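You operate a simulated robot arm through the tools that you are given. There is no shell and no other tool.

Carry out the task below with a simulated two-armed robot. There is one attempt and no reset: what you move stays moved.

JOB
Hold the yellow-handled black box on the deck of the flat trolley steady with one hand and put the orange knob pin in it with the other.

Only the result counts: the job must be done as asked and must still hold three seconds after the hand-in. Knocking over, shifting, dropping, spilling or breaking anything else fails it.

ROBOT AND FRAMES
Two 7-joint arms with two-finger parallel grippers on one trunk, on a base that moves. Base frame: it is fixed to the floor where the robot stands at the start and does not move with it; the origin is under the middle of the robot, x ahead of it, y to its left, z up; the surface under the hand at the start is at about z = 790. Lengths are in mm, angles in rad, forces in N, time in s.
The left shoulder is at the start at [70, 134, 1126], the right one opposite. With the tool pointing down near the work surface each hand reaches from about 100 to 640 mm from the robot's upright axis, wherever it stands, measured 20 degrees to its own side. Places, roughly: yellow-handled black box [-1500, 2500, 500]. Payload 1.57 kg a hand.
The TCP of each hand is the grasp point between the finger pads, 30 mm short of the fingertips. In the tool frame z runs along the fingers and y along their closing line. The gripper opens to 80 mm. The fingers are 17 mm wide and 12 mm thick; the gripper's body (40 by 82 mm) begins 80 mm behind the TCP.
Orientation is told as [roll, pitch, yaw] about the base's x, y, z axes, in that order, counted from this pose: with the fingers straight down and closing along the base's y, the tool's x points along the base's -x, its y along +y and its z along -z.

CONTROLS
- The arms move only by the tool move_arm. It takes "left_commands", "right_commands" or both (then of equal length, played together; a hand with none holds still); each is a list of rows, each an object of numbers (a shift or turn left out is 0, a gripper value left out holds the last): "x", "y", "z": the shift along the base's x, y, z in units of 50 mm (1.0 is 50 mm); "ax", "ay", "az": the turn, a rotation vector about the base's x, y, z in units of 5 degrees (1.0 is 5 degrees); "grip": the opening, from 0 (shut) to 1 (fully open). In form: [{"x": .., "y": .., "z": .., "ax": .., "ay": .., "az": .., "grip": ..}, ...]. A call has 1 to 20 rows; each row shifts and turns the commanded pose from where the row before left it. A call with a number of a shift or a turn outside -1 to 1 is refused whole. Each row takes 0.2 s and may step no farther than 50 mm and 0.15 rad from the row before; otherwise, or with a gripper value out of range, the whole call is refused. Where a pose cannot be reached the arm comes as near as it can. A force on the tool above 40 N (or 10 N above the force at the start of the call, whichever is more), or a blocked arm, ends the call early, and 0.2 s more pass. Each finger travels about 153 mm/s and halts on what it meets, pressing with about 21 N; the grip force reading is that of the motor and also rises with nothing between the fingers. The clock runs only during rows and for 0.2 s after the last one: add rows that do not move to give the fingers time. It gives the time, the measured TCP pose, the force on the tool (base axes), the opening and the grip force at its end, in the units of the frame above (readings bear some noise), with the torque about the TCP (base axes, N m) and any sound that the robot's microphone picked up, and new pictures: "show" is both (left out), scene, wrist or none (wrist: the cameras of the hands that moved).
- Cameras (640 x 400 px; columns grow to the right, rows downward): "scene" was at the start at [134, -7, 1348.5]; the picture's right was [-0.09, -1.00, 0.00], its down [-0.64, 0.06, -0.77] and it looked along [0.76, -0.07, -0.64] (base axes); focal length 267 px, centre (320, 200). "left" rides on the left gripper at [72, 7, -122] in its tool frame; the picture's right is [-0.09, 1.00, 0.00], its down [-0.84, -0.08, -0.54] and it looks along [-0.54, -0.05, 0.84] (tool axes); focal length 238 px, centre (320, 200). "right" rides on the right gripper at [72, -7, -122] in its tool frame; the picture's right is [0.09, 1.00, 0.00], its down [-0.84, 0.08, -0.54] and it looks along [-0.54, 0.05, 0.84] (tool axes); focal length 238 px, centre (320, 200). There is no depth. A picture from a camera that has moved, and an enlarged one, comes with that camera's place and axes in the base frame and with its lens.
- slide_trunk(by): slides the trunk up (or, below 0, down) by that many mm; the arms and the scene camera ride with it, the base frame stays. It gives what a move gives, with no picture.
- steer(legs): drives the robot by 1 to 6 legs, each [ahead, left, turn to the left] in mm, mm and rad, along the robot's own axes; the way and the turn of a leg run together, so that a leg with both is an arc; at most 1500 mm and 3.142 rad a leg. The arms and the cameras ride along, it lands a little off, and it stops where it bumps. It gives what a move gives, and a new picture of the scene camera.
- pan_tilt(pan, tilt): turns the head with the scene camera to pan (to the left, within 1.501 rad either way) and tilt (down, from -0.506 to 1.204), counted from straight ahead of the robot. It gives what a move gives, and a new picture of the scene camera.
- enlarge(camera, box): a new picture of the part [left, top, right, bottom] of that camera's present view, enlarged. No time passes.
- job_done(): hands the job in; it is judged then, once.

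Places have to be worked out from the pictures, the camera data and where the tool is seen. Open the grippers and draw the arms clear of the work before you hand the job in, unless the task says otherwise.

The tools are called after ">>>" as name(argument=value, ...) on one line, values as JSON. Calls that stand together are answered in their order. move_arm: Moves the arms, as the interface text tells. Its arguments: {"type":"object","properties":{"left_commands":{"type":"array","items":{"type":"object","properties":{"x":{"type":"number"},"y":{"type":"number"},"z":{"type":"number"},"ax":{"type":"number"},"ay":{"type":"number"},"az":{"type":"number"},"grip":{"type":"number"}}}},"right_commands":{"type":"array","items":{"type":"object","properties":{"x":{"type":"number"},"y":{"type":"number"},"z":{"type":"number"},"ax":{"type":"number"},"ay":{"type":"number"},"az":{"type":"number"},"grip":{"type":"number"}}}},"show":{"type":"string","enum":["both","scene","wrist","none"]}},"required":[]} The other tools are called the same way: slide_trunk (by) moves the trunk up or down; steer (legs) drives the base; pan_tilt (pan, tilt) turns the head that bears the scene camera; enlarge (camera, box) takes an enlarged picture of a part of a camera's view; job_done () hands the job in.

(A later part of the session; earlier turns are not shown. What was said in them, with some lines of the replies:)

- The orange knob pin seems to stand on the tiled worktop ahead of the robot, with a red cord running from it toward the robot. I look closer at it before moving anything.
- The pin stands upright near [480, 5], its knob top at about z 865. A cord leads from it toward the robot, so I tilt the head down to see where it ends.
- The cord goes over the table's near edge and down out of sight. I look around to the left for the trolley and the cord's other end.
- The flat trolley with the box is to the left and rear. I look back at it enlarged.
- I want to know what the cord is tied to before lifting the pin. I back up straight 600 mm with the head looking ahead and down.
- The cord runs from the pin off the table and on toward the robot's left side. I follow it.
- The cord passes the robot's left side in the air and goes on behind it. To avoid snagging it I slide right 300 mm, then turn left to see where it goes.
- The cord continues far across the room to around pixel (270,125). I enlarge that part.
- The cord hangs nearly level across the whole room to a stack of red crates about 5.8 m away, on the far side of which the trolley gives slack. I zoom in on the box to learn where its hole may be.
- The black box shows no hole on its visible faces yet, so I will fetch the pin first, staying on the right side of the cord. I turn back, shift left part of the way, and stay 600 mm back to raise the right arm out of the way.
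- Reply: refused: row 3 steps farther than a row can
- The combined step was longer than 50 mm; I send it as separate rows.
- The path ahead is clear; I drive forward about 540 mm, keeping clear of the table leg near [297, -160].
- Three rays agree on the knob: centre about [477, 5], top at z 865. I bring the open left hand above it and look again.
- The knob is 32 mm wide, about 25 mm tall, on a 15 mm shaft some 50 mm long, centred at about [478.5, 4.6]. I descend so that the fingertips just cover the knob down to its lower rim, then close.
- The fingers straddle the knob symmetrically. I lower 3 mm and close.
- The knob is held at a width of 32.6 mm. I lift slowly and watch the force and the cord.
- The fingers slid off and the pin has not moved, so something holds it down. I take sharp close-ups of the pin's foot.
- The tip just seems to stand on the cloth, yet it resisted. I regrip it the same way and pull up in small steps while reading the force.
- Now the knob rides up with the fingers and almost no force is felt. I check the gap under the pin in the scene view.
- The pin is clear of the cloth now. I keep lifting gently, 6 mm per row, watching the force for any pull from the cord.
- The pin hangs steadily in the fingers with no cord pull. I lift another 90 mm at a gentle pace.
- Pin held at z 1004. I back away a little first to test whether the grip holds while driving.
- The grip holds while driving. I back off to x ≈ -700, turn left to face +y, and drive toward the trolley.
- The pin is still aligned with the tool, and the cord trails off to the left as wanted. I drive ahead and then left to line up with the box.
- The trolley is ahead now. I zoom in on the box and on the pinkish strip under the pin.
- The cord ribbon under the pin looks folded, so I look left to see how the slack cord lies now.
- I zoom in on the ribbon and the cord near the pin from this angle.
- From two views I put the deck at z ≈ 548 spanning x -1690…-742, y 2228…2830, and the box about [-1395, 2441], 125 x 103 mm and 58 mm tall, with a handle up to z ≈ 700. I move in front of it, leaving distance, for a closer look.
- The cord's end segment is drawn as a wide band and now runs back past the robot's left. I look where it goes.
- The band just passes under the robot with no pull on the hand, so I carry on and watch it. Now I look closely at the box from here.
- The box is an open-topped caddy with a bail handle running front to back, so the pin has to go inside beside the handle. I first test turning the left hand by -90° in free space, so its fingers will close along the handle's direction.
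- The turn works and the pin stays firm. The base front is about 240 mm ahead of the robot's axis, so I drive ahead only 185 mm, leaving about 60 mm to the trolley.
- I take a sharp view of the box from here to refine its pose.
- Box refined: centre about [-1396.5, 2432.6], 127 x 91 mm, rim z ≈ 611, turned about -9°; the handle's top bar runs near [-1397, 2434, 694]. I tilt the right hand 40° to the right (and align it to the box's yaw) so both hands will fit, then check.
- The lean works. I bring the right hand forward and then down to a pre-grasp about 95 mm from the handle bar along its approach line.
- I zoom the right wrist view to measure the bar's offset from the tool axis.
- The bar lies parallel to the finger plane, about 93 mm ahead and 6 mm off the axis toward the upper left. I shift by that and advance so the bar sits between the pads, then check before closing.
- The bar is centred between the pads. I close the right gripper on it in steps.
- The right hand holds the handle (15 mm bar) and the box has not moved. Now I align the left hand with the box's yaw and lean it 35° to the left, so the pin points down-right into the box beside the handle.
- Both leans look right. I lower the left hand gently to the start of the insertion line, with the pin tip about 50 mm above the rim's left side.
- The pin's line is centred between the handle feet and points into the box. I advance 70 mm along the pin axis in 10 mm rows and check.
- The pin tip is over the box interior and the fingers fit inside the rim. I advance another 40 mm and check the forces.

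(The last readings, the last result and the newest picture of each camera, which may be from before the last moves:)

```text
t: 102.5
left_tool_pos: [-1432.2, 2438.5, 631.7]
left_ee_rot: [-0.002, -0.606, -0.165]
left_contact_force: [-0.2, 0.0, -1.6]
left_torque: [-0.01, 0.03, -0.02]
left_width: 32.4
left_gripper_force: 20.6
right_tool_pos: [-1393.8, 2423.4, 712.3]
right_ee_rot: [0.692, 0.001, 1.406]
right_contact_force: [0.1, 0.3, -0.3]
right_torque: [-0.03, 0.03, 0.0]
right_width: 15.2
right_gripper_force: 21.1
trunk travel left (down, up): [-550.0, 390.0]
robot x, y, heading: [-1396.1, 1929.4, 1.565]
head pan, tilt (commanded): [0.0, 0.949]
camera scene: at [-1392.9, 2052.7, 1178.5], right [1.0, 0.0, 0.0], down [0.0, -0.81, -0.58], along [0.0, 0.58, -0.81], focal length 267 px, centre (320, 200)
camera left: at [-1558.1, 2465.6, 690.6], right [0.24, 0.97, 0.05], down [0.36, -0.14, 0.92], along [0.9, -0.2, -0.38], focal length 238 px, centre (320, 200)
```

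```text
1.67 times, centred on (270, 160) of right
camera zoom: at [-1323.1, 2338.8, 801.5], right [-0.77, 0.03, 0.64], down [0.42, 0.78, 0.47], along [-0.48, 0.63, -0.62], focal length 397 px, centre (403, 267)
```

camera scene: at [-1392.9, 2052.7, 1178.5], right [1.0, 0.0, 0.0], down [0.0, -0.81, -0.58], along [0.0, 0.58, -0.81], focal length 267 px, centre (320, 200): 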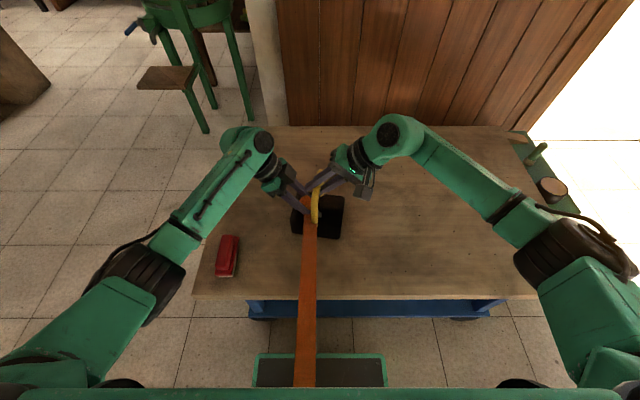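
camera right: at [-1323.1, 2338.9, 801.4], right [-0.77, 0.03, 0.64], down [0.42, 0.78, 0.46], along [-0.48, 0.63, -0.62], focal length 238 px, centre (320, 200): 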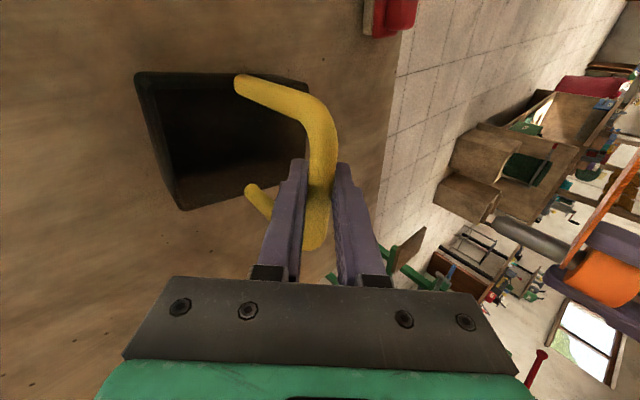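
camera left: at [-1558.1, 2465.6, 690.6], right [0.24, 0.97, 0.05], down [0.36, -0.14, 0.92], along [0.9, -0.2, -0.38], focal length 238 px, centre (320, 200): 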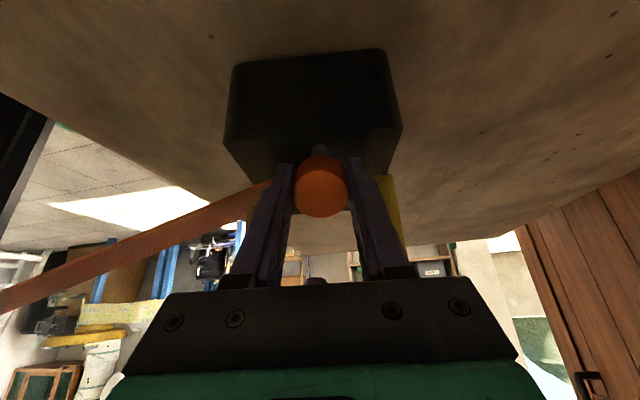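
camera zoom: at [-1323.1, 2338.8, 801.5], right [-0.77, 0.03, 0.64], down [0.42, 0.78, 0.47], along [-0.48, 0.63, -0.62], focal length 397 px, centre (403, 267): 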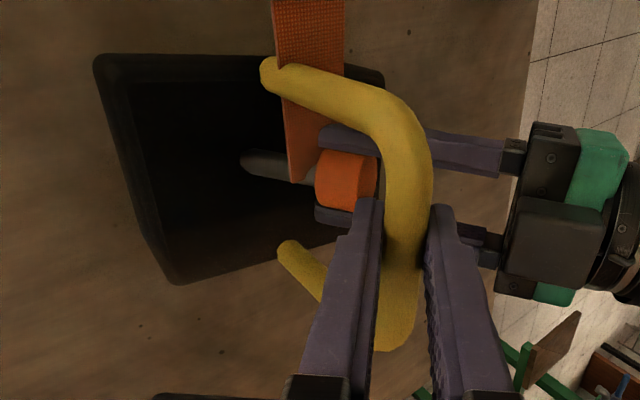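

No contact yet, and the pin hangs inside the box under the handle. I go another 10 mm along the axis and then feel for the floor in small steps.

>>> move_arm(left_commands=[{"x": 0.111, "y": -0.0197, "z": -0.1635}, {}], show="none")

>>> move_arm(left_commands=[{"x": 0.033, "y": -0.006, "z": -0.05}, {}], show="none")

>>> move_arm(left_commands=[{"x": 0.033, "y": -0.006, "z": -0.05}, {}], show="both")

>>> enlarge(camera="right", box=[100, 40, 440, 280])

```text
t: 103.1
left_tool_pos: [-1426.0, 2437.0, 623.2]
left_ee_rot: [-0.001, -0.606, -0.163]
left_contact_force: [0.1, 0.1, -0.4]
left_torque: [-0.02, 0.04, 0.01]
left_width: 32.3
left_gripper_force: 21.0
right_tool_pos: [-1393.8, 2423.3, 711.6]
right_ee_rot: [0.693, 0.001, 1.407]
right_contact_force: [-0.8, 1.0, -0.3]
right_torque: [-0.04, -0.06, -0.01]
right_width: 15.0
right_gripper_force: 21.3
trunk travel left (down, up): [-550.0, 390.0]
robot x, y, heading: [-1391.9, 1929.2, 1.567]
head pan, tilt (commanded): [0.0, 0.949]
```

```text
t: 103.7
left_tool_pos: [-1424.3, 2436.9, 621.0]
left_ee_rot: [0.0, -0.606, -0.164]
left_contact_force: [-0.9, 0.2, -0.2]
left_torque: [-0.02, -0.03, 0.01]
left_width: 32.4
left_gripper_force: 21.1
right_tool_pos: [-1392.6, 2422.6, 711.5]
right_ee_rot: [0.693, 0.002, 1.408]
right_contact_force: [-0.1, 0.0, 0.5]
right_torque: [-0.06, 0.02, -0.04]
right_width: 15.0
right_gripper_force: 21.6
trunk travel left (down, up): [-550.0, 390.0]
robot x, y, heading: [-1390.5, 1929.4, 1.57]
head pan, tilt (commanded): [0.0, 0.949]
```

```text
t: 104.3
left_tool_pos: [-1424.1, 2437.6, 618.5]
left_ee_rot: [0.001, -0.605, -0.162]
left_contact_force: [0.2, -0.8, 0.5]
left_torque: [0.01, -0.03, -0.03]
left_width: 32.5
left_gripper_force: 21.0
right_tool_pos: [-1394.7, 2423.9, 711.4]
right_ee_rot: [0.693, 0.001, 1.405]
right_contact_force: [0.4, -0.1, -0.5]
right_torque: [-0.05, 0.04, -0.03]
right_width: 14.9
right_gripper_force: 21.0
trunk travel left (down, up): [-550.0, 390.0]
robot x, y, heading: [-1390.2, 1927.1, 1.565]
head pan, tilt (commanded): [0.0, 0.949]
camera scene: at [-1392.9, 2052.7, 1178.5], right [1.0, 0.0, 0.0], down [0.0, -0.81, -0.58], along [0.0, 0.58, -0.81], focal length 267 px, centre (320, 200)
camera left: at [-1549.6, 2464.2, 677.0], right [0.24, 0.97, 0.05], down [0.36, -0.14, 0.92], along [0.9, -0.2, -0.38], focal length 238 px, centre (320, 200)
```

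scene: 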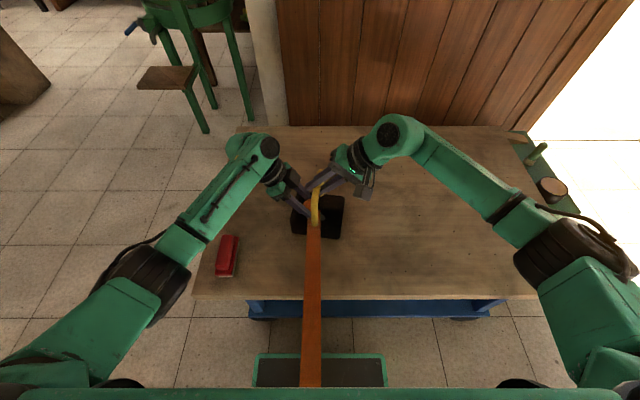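
left: 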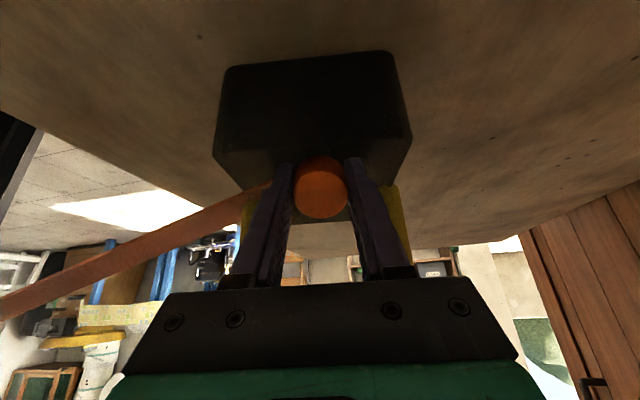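

```text
1.67 times, centred on (270, 160) of right
camera zoom: at [-1323.1, 2338.8, 801.5], right [-0.77, 0.03, 0.64], down [0.42, 0.78, 0.46], along [-0.48, 0.63, -0.62], focal length 397 px, centre (403, 267)
```

zoom: 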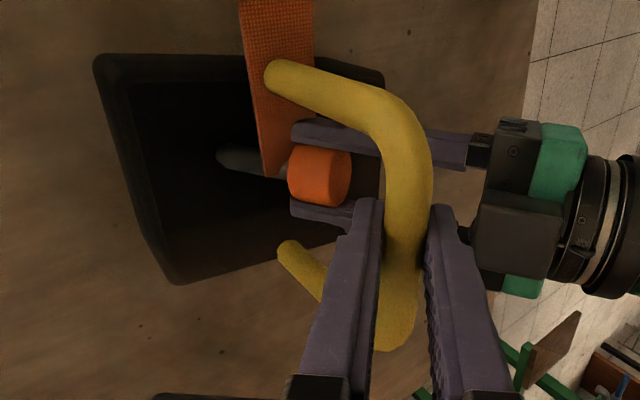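

Still no contact at TCP z 618.5. I continue down in 2.5 mm steps.

>>> move_arm(left_commands=[{"x": 0.03, "y": -0.005, "z": -0.05}, {}], show="none")

>>> move_arm(left_commands=[{"x": 0.03, "y": -0.005, "z": -0.05}, {}], show="none")

>>> move_arm(left_commands=[{"z": -0.05}, {}], show="none")

>>> enlarge(camera="right", box=[100, 40, 440, 280])

```text
t: 104.9
left_tool_pos: [-1421.3, 2437.0, 617.0]
left_ee_rot: [0.003, -0.607, -0.164]
left_contact_force: [-0.8, -0.6, 3.8]
left_torque: [-0.06, -0.07, 0.0]
left_width: 32.4
left_gripper_force: 21.2
right_tool_pos: [-1393.1, 2423.3, 712.8]
right_ee_rot: [0.693, 0.004, 1.407]
right_contact_force: [0.0, -0.1, 0.2]
right_torque: [-0.04, -0.04, -0.04]
right_width: 15.4
right_gripper_force: 20.6
trunk travel left (down, up): [-550.0, 390.0]
robot x, y, heading: [-1391.8, 1928.9, 1.565]
head pan, tilt (commanded): [0.0, 0.949]
```

```text
t: 105.5
left_tool_pos: [-1420.7, 2437.4, 616.3]
left_ee_rot: [0.005, -0.608, -0.165]
left_contact_force: [-5.1, -0.2, 16.2]
left_torque: [-0.07, -0.36, -0.03]
left_width: 32.8
left_gripper_force: 20.9
right_tool_pos: [-1391.3, 2423.0, 712.7]
right_ee_rot: [0.69, 0.0, 1.405]
right_contact_force: [2.0, 3.5, -4.8]
right_torque: [0.02, -0.07, -0.13]
right_width: 15.0
right_gripper_force: 21.2
trunk travel left (down, up): [-550.0, 390.0]
robot x, y, heading: [-1388.8, 1927.8, 1.571]
head pan, tilt (commanded): [0.0, 0.949]
```

```text
t: 106.1
left_tool_pos: [-1419.1, 2436.6, 611.0]
left_ee_rot: [0.0, -0.606, -0.165]
left_contact_force: [-2.1, 1.1, 12.3]
left_torque: [0.0, -0.46, 0.0]
left_width: 32.9
left_gripper_force: 21.6
right_tool_pos: [-1393.6, 2421.3, 712.8]
right_ee_rot: [0.693, 0.002, 1.408]
right_contact_force: [2.6, -0.9, -5.6]
right_torque: [-0.17, -0.02, 0.04]
right_width: 15.2
right_gripper_force: 21.1
trunk travel left (down, up): [-550.0, 390.0]
robot x, y, heading: [-1388.3, 1929.5, 1.564]
head pan, tilt (commanded): [0.0, 0.949]
```

```text
1.67 times, centred on (270, 160) of right
camera zoom: at [-1322.9, 2337.6, 801.5], right [-0.77, 0.03, 0.64], down [0.42, 0.78, 0.46], along [-0.48, 0.62, -0.62], focal length 397 px, centre (403, 267)
```

zoom: 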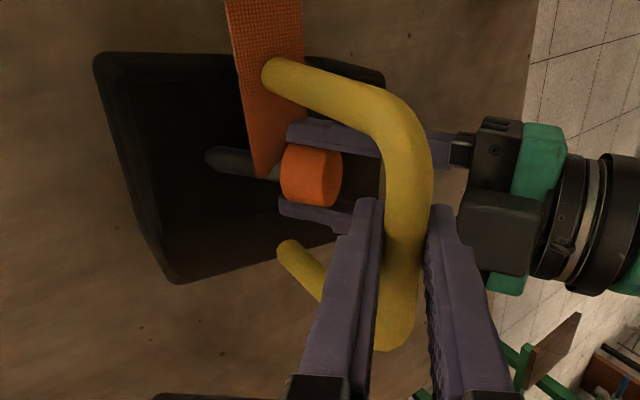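

The pin tip has met the box floor (floor about z 553). I ease up 3 mm to take off the pressure, then open the left fingers just enough to free the knob without touching the walls.

>>> move_arm(left_commands=[{"z": 0.06}, {}], show="none")

>>> move_arm(left_commands=[{"grip": 0.45}, {"grip": 0.5}, {}, {}], show="both")

>>> enlarge(camera="right", box=[100, 40, 440, 280])

>>> enlarge(camera="left", box=[200, 0, 440, 240])

>>> enlarge(camera="scene", box=[270, 150, 370, 250])

```text
t: 106.7
left_tool_pos: [-1420.0, 2436.8, 612.0]
left_ee_rot: [-0.004, -0.604, -0.163]
left_contact_force: [-0.9, -0.5, -0.7]
left_torque: [-0.02, -0.01, 0.02]
left_width: 32.9
left_gripper_force: 21.2
right_tool_pos: [-1394.9, 2424.3, 712.9]
right_ee_rot: [0.695, -0.001, 1.408]
right_contact_force: [0.0, 0.9, 0.4]
right_torque: [0.0, 0.04, 0.01]
right_width: 15.2
right_gripper_force: 20.8
trunk travel left (down, up): [-550.0, 390.0]
robot x, y, heading: [-1393.7, 1929.0, 1.573]
head pan, tilt (commanded): [0.0, 0.949]
```

```text
t: 107.7
left_tool_pos: [-1419.6, 2436.9, 615.0]
left_ee_rot: [0.0, -0.605, -0.164]
left_contact_force: [-0.2, 0.1, -0.3]
left_torque: [0.03, 0.01, 0.04]
left_width: 39.7
left_gripper_force: 0.1
right_tool_pos: [-1392.8, 2423.5, 713.0]
right_ee_rot: [0.694, 0.003, 1.406]
right_contact_force: [0.6, 0.7, 0.7]
right_torque: [-0.07, 0.03, 0.0]
right_width: 15.2
right_gripper_force: 21.1
trunk travel left (down, up): [-550.0, 390.0]
robot x, y, heading: [-1391.6, 1927.1, 1.566]
head pan, tilt (commanded): [0.0, 0.949]
camera scene: at [-1392.8, 2052.7, 1178.5], right [1.0, 0.0, 0.0], down [0.0, -0.81, -0.58], along [0.0, 0.58, -0.81], focal length 267 px, centre (320, 200)
camera left: at [-1546.3, 2464.0, 673.0], right [0.24, 0.97, 0.05], down [0.36, -0.14, 0.92], along [0.9, -0.2, -0.38], focal length 238 px, centre (320, 200)
```

scene: 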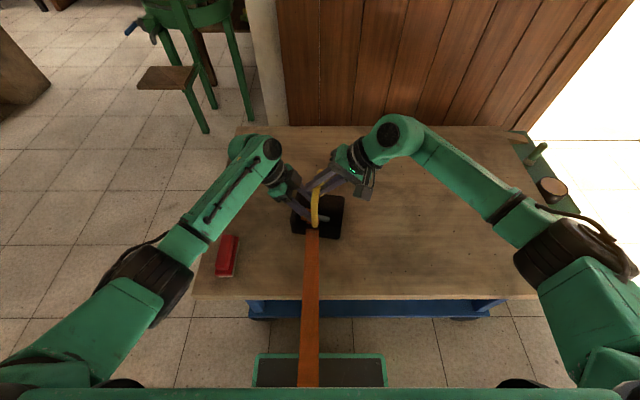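
left: 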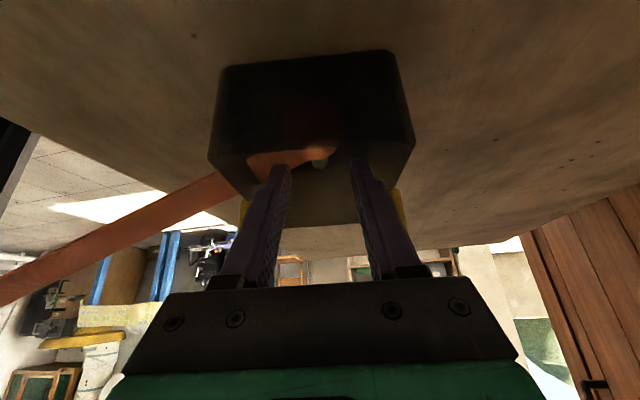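

```text
1.67 times, centred on (270, 160) of right
camera zoom: at [-1323.1, 2338.9, 801.5], right [-0.77, 0.03, 0.64], down [0.42, 0.78, 0.46], along [-0.48, 0.63, -0.61], focal length 397 px, centre (403, 267)
```

zoom: 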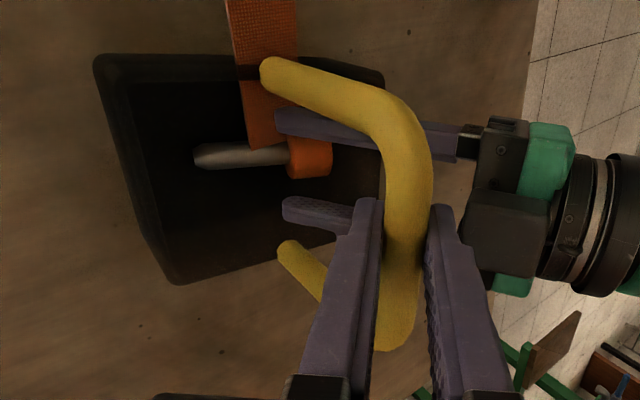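

```text
1.67 times, centred on (320, 120) of left
camera zoom: at [-1546.3, 2464.0, 673.0], right [0.24, 0.97, 0.05], down [0.36, -0.14, 0.92], along [0.9, -0.2, -0.38], focal length 397 px, centre (320, 333)
```

zoom: 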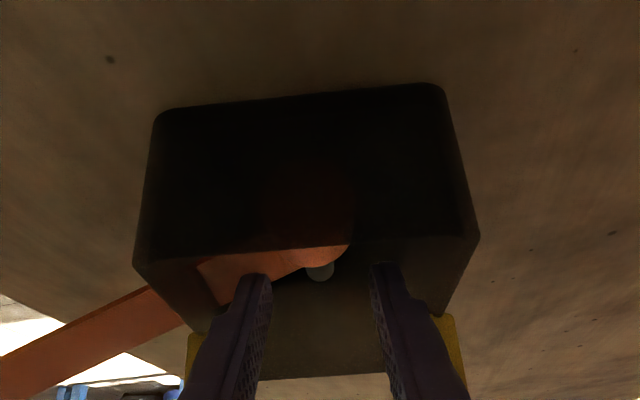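

```text
4.00 times, centred on (320, 200) of scene
camera zoom: at [-1392.8, 2052.7, 1178.5], right [1.0, 0.0, 0.0], down [0.0, -0.81, -0.58], along [0.0, 0.58, -0.81], focal length 1069 px, centre (320, 200)
```

zoom: 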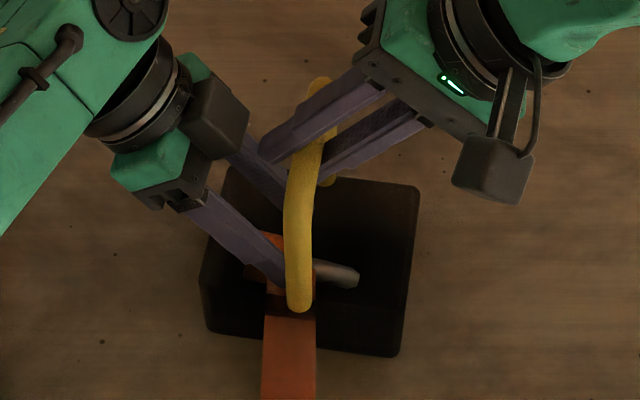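

The pin has been let go and lies down inside the box, knob left, tip right. I withdraw the left hand back along its line, slowly at first, while the right hand keeps holding the handle.

>>> move_arm(left_commands=[{"x": -0.111, "y": 0.0185, "z": 0.164}, {"x": -0.111, "y": 0.0185, "z": 0.164}, {"x": -0.111, "y": 0.0185, "z": 0.164}, {}], show="none")

>>> enlarge(camera="right", box=[100, 40, 440, 280])

```text
t: 108.7
left_tool_pos: [-1436.5, 2439.8, 639.4]
left_ee_rot: [0.0, -0.605, -0.161]
left_contact_force: [-0.3, 0.1, 0.2]
left_torque: [0.03, 0.02, 0.02]
left_width: 40.0
left_gripper_force: 0.1
right_tool_pos: [-1393.0, 2423.5, 711.8]
right_ee_rot: [0.695, 0.002, 1.407]
right_contact_force: [0.5, 1.1, -0.9]
right_torque: [-0.03, 0.02, -0.03]
right_width: 14.9
right_gripper_force: 21.1
trunk travel left (down, up): [-550.0, 390.0]
robot x, y, heading: [-1390.9, 1928.3, 1.565]
head pan, tilt (commanded): [0.0, 0.949]
```

```text
1.67 times, centred on (270, 160) of right
camera zoom: at [-1323.1, 2338.9, 801.5], right [-0.77, 0.03, 0.64], down [0.42, 0.78, 0.46], along [-0.48, 0.63, -0.61], focal length 397 px, centre (403, 267)
```

zoom: 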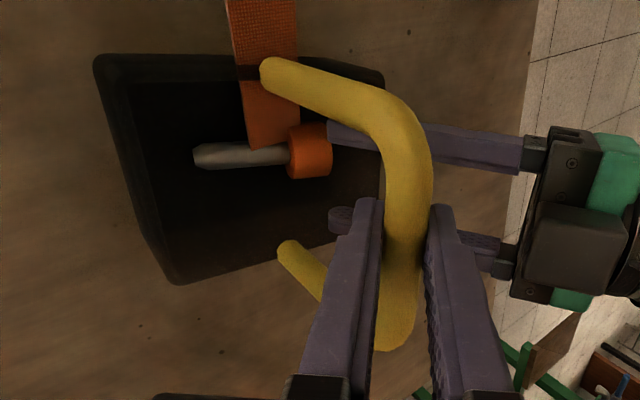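

The pin stays put. I draw the left hand farther out and up.

>>> move_arm(left_commands=[{"x": -0.226, "y": 0.037, "z": 0.328}, {"x": -0.226, "y": 0.037, "z": 0.328}, {"x": -0.226, "y": 0.037, "z": 0.328}, {"x": -0.226, "y": 0.037, "z": 0.328}, {"x": -0.226, "y": 0.037, "z": 0.328}, {"z": 0.8}, {"z": 0.8}, {"z": 0.8}, {}], show="both")

>>> enlarge(camera="scene", box=[270, 150, 370, 250])

>>> enlarge(camera="right", box=[100, 40, 440, 280])

```text
t: 110.7
left_tool_pos: [-1493.2, 2448.4, 842.1]
left_ee_rot: [0.001, -0.606, -0.16]
left_contact_force: [-0.2, 0.0, 0.0]
left_torque: [0.01, 0.03, 0.0]
left_width: 39.9
left_gripper_force: 0.0
right_tool_pos: [-1393.6, 2423.8, 712.2]
right_ee_rot: [0.693, -0.001, 1.408]
right_contact_force: [0.7, 0.1, 0.9]
right_torque: [-0.1, 0.06, -0.01]
right_width: 15.1
right_gripper_force: 21.8
trunk travel left (down, up): [-550.0, 390.0]
robot x, y, heading: [-1390.5, 1928.3, 1.568]
head pan, tilt (commanded): [0.0, 0.949]
camera scene: at [-1392.8, 2052.6, 1178.5], right [1.0, 0.0, 0.0], down [0.0, -0.81, -0.58], along [0.0, 0.58, -0.81], focal length 267 px, centre (320, 200)
camera left: at [-1618.9, 2475.1, 900.5], right [0.24, 0.97, 0.05], down [0.36, -0.14, 0.92], along [0.9, -0.2, -0.38], focal length 238 px, centre (320, 200)
```

scene: 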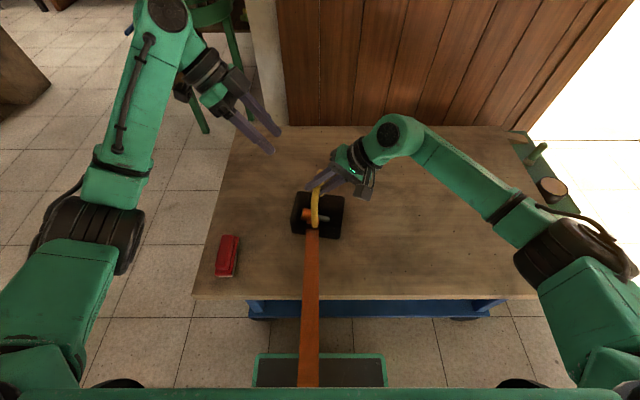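
left: 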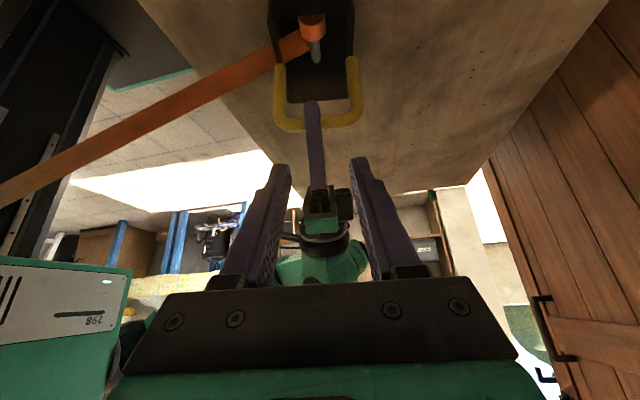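

```text
4.00 times, centred on (320, 200) of scene
camera zoom: at [-1392.8, 2052.6, 1178.5], right [1.0, 0.0, 0.0], down [0.0, -0.81, -0.58], along [0.0, 0.58, -0.81], focal length 1069 px, centre (320, 200)
```

zoom: 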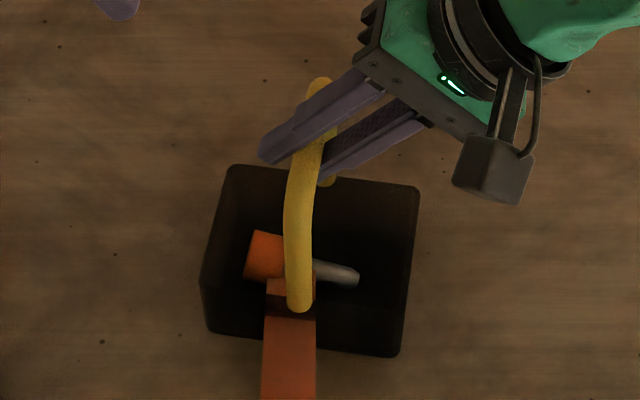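

```text
1.67 times, centred on (270, 160) of right
camera zoom: at [-1323.0, 2338.7, 801.5], right [-0.77, 0.03, 0.64], down [0.42, 0.78, 0.46], along [-0.48, 0.62, -0.62], focal length 397 px, centre (403, 267)
```

zoom: 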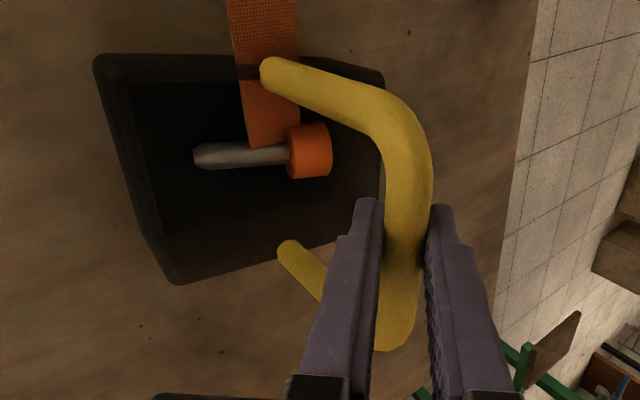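

The pin lies fully inside the box. Now I open the right gripper and back it off along its approach line without disturbing the handle.

>>> move_arm(right_commands=[{"grip": 0.25}, {"grip": 0.45}, {"grip": 0.75}, {}, {"x": 0.127, "y": -0.02, "z": 0.153}, {"x": 0.127, "y": -0.02, "z": 0.153}, {"x": 0.25, "y": -0.04, "z": 0.3}, {"x": 0.25, "y": -0.04, "z": 0.3}, {"x": 0.25, "y": -0.04, "z": 0.3}, {"x": 0.25, "y": -0.04, "z": 0.3}, {}], show="both")

>>> enlarge(camera="scene", box=[270, 150, 370, 250])

```text
t: 113.1
left_tool_pos: [-1493.2, 2447.4, 841.5]
left_ee_rot: [0.0, -0.606, -0.163]
left_contact_force: [-0.4, -0.3, -0.2]
left_torque: [0.0, 0.02, 0.0]
left_width: 39.9
left_gripper_force: 0.1
right_tool_pos: [-1329.5, 2413.4, 787.2]
right_ee_rot: [0.695, 0.002, 1.405]
right_contact_force: [-0.1, -0.1, 0.2]
right_torque: [0.04, 0.0, 0.01]
right_width: 60.1
right_gripper_force: 0.1
trunk travel left (down, up): [-550.0, 390.0]
robot x, y, heading: [-1391.8, 1930.3, 1.566]
head pan, tilt (commanded): [0.0, 0.949]
camera scene: at [-1393.0, 2052.8, 1178.5], right [1.0, 0.0, 0.0], down [0.0, -0.81, -0.58], along [0.0, 0.58, -0.81], focal length 267 px, centre (320, 200)
camera right: at [-1259.9, 2329.2, 876.9], right [-0.77, 0.03, 0.64], down [0.42, 0.78, 0.47], along [-0.48, 0.63, -0.61], focal length 238 px, centre (320, 200)
```

scene: 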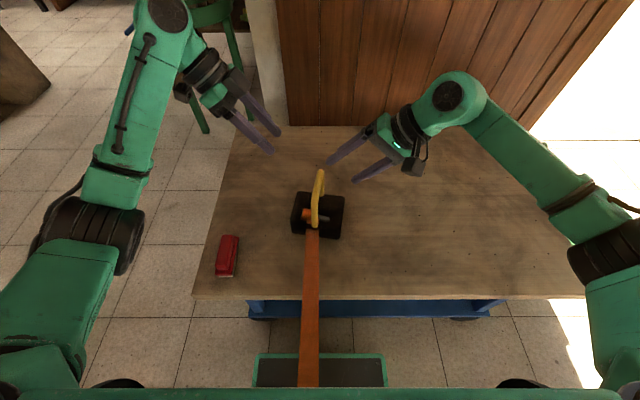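
right: 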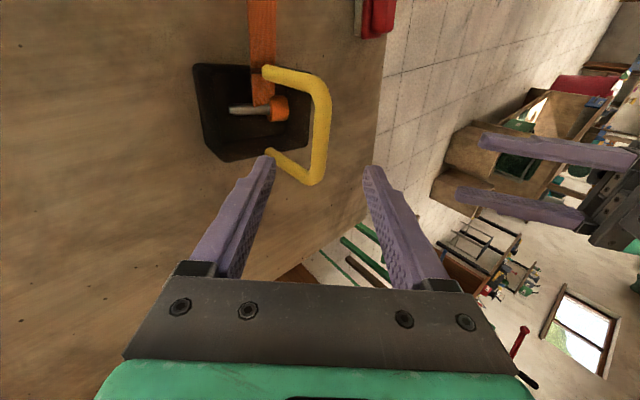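

```text
4.00 times, centred on (320, 200) of scene
camera zoom: at [-1393.0, 2052.8, 1178.5], right [1.0, 0.0, 0.0], down [0.0, -0.81, -0.58], along [0.0, 0.58, -0.81], focal length 1069 px, centre (320, 200)
```

zoom: 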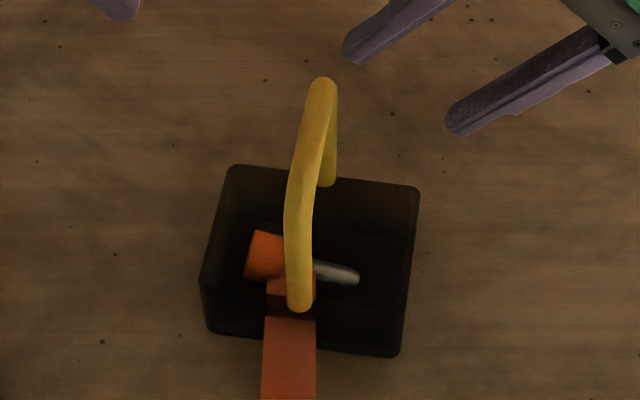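

The box stands unmoved with the pin inside. I raise both arms clear and open both grippers fully.

>>> move_arm(left_commands=[{"z": 0.8, "grip": 1}, {"z": 0.8}, {"z": 0.8}, {"z": 0.8}, {"x": -0.8}, {"x": -0.8}, {}], right_commands=[{"z": 0.8, "grip": 1}, {"z": 0.8}, {"z": 0.8}, {"z": 0.8}, {"x": 0.8}, {"x": 0.8}, {}], show="both")

>>> enlarge(camera="scene", box=[190, 120, 370, 300])

```text
t: 114.7
left_tool_pos: [-1574.4, 2449.6, 1001.5]
left_ee_rot: [0.001, -0.606, -0.161]
left_contact_force: [0.2, 0.4, -0.2]
left_torque: [0.0, 0.0, -0.02]
left_width: 80.3
left_gripper_force: 0.0
right_tool_pos: [-1249.6, 2414.6, 947.1]
right_ee_rot: [0.694, 0.001, 1.409]
right_contact_force: [-0.7, 0.0, -0.8]
right_torque: [-0.01, 0.01, -0.01]
right_width: 80.1
right_gripper_force: 0.1
trunk travel left (down, up): [-550.0, 390.0]
robot x, y, heading: [-1391.1, 1929.3, 1.57]
head pan, tilt (commanded): [0.0, 0.949]
camera scene: at [-1392.9, 2053.0, 1178.4], right [1.0, 0.0, 0.0], down [0.0, -0.81, -0.58], along [0.0, 0.58, -0.81], focal length 267 px, centre (320, 200)
camera right: at [-1179.9, 2329.9, 1036.0], right [-0.77, 0.03, 0.64], down [0.42, 0.78, 0.46], along [-0.48, 0.62, -0.62], focal length 238 px, centre (320, 200)
camera left: at [-1700.2, 2476.0, 1060.7], right [0.24, 0.97, 0.05], down [0.36, -0.14, 0.92], along [0.9, -0.2, -0.38], focal length 238 px, centre (320, 200)
```

scene: 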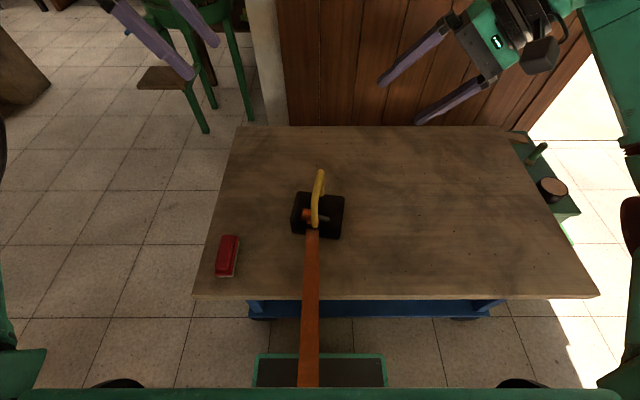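
right: 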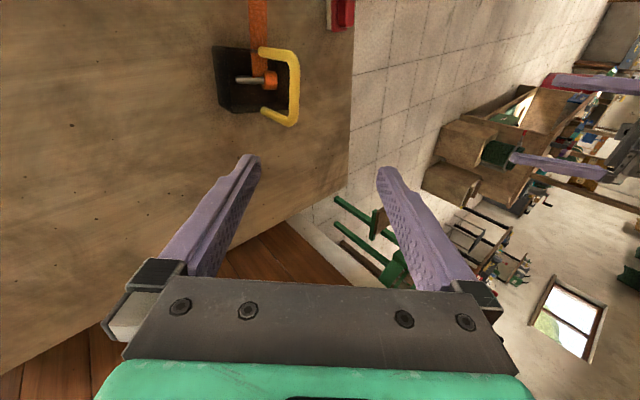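
left: 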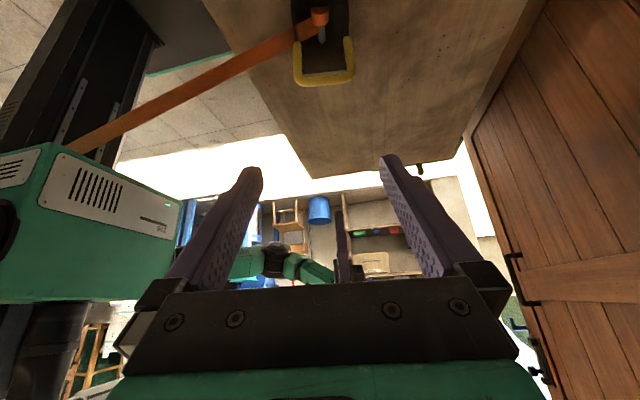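

```text
2.22 times, centred on (280, 210) of scene
camera zoom: at [-1392.9, 2053.0, 1178.4], right [1.0, 0.0, 0.0], down [0.0, -0.81, -0.58], along [0.0, 0.58, -0.81], focal length 594 px, centre (409, 178)
```

zoom: 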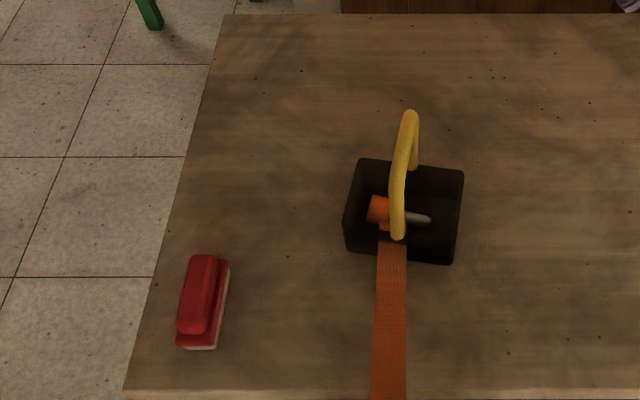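

Everything looks settled; the red brush and trolley are where they were. I take a last close look at the box's inside before handing in.

>>> enlarge(camera="right", box=[200, 30, 320, 140])

>>> enlarge(camera="scene", box=[280, 160, 360, 245])

>>> enlarge(camera="left", box=[270, 0, 380, 100])

```text
3.64 times, centred on (260, 85) of right
camera zoom: at [-1179.9, 2329.9, 1036.0], right [-0.77, 0.03, 0.64], down [0.42, 0.78, 0.46], along [-0.48, 0.62, -0.62], focal length 867 px, centre (538, 618)
```

zoom: 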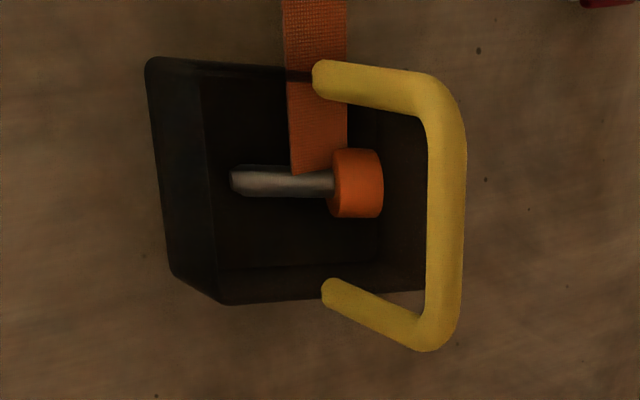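

```text
4.71 times, centred on (320, 202) of scene
camera zoom: at [-1392.9, 2053.0, 1178.4], right [1.0, 0.0, 0.0], down [0.0, -0.81, -0.58], along [0.0, 0.58, -0.81], focal length 1258 px, centre (320, 188)
```

zoom: 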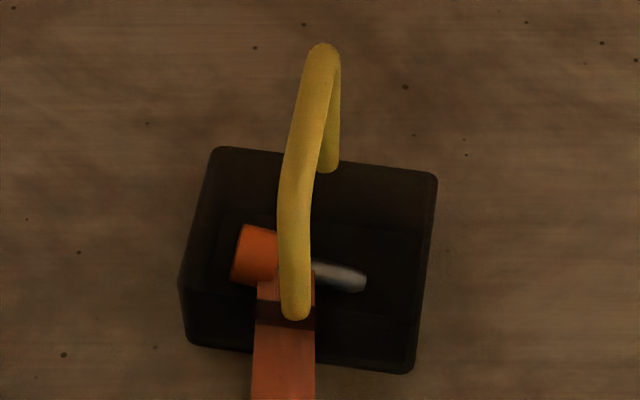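

```text
4.00 times, centred on (325, 50) of left
camera zoom: at [-1700.2, 2476.0, 1060.7], right [0.24, 0.97, 0.05], down [0.36, -0.14, 0.92], along [0.9, -0.2, -0.38], focal length 953 px, centre (300, 800)
```

zoom: 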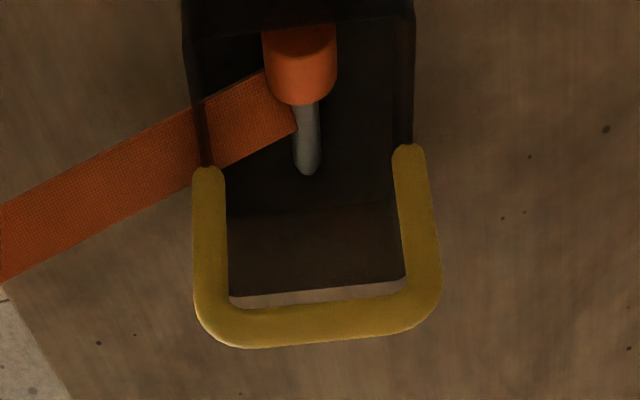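

The pin lies flat on the floor of the plain-walled box, the box is upright and unmoved, and both arms are clear with open grippers. I hand the job in.

>>> job_done()

```text
The job is handed in.
```

The orange knob pin is lying in the black box on the trolley deck, and I have handed the job in. I don't have a verdict on it yet.

- **Holding the box:** the right hand gripped the yellow handle the whole time the left hand was putting the pin in. In the pictures the box stayed in place, both then and after I let go.
- **The pin:** it lies flat on the box floor with the knob to the left and the tip to the right. When it first touched the floor I pressed with about 16 N, then eased off before letting go. My first try at lifting it off the table slipped, leaving it standing, and the second held.
- **The cord:** a cord ran from the pin across the room. It never pulled on the hand. In the last pictures it goes over the front wall of the box and back toward the robot.
- **Everything else:** the trolley and the red brush on it look unmoved. Both arms are clear of the box with grippers open, and the robot is still parked in front of the trolley.
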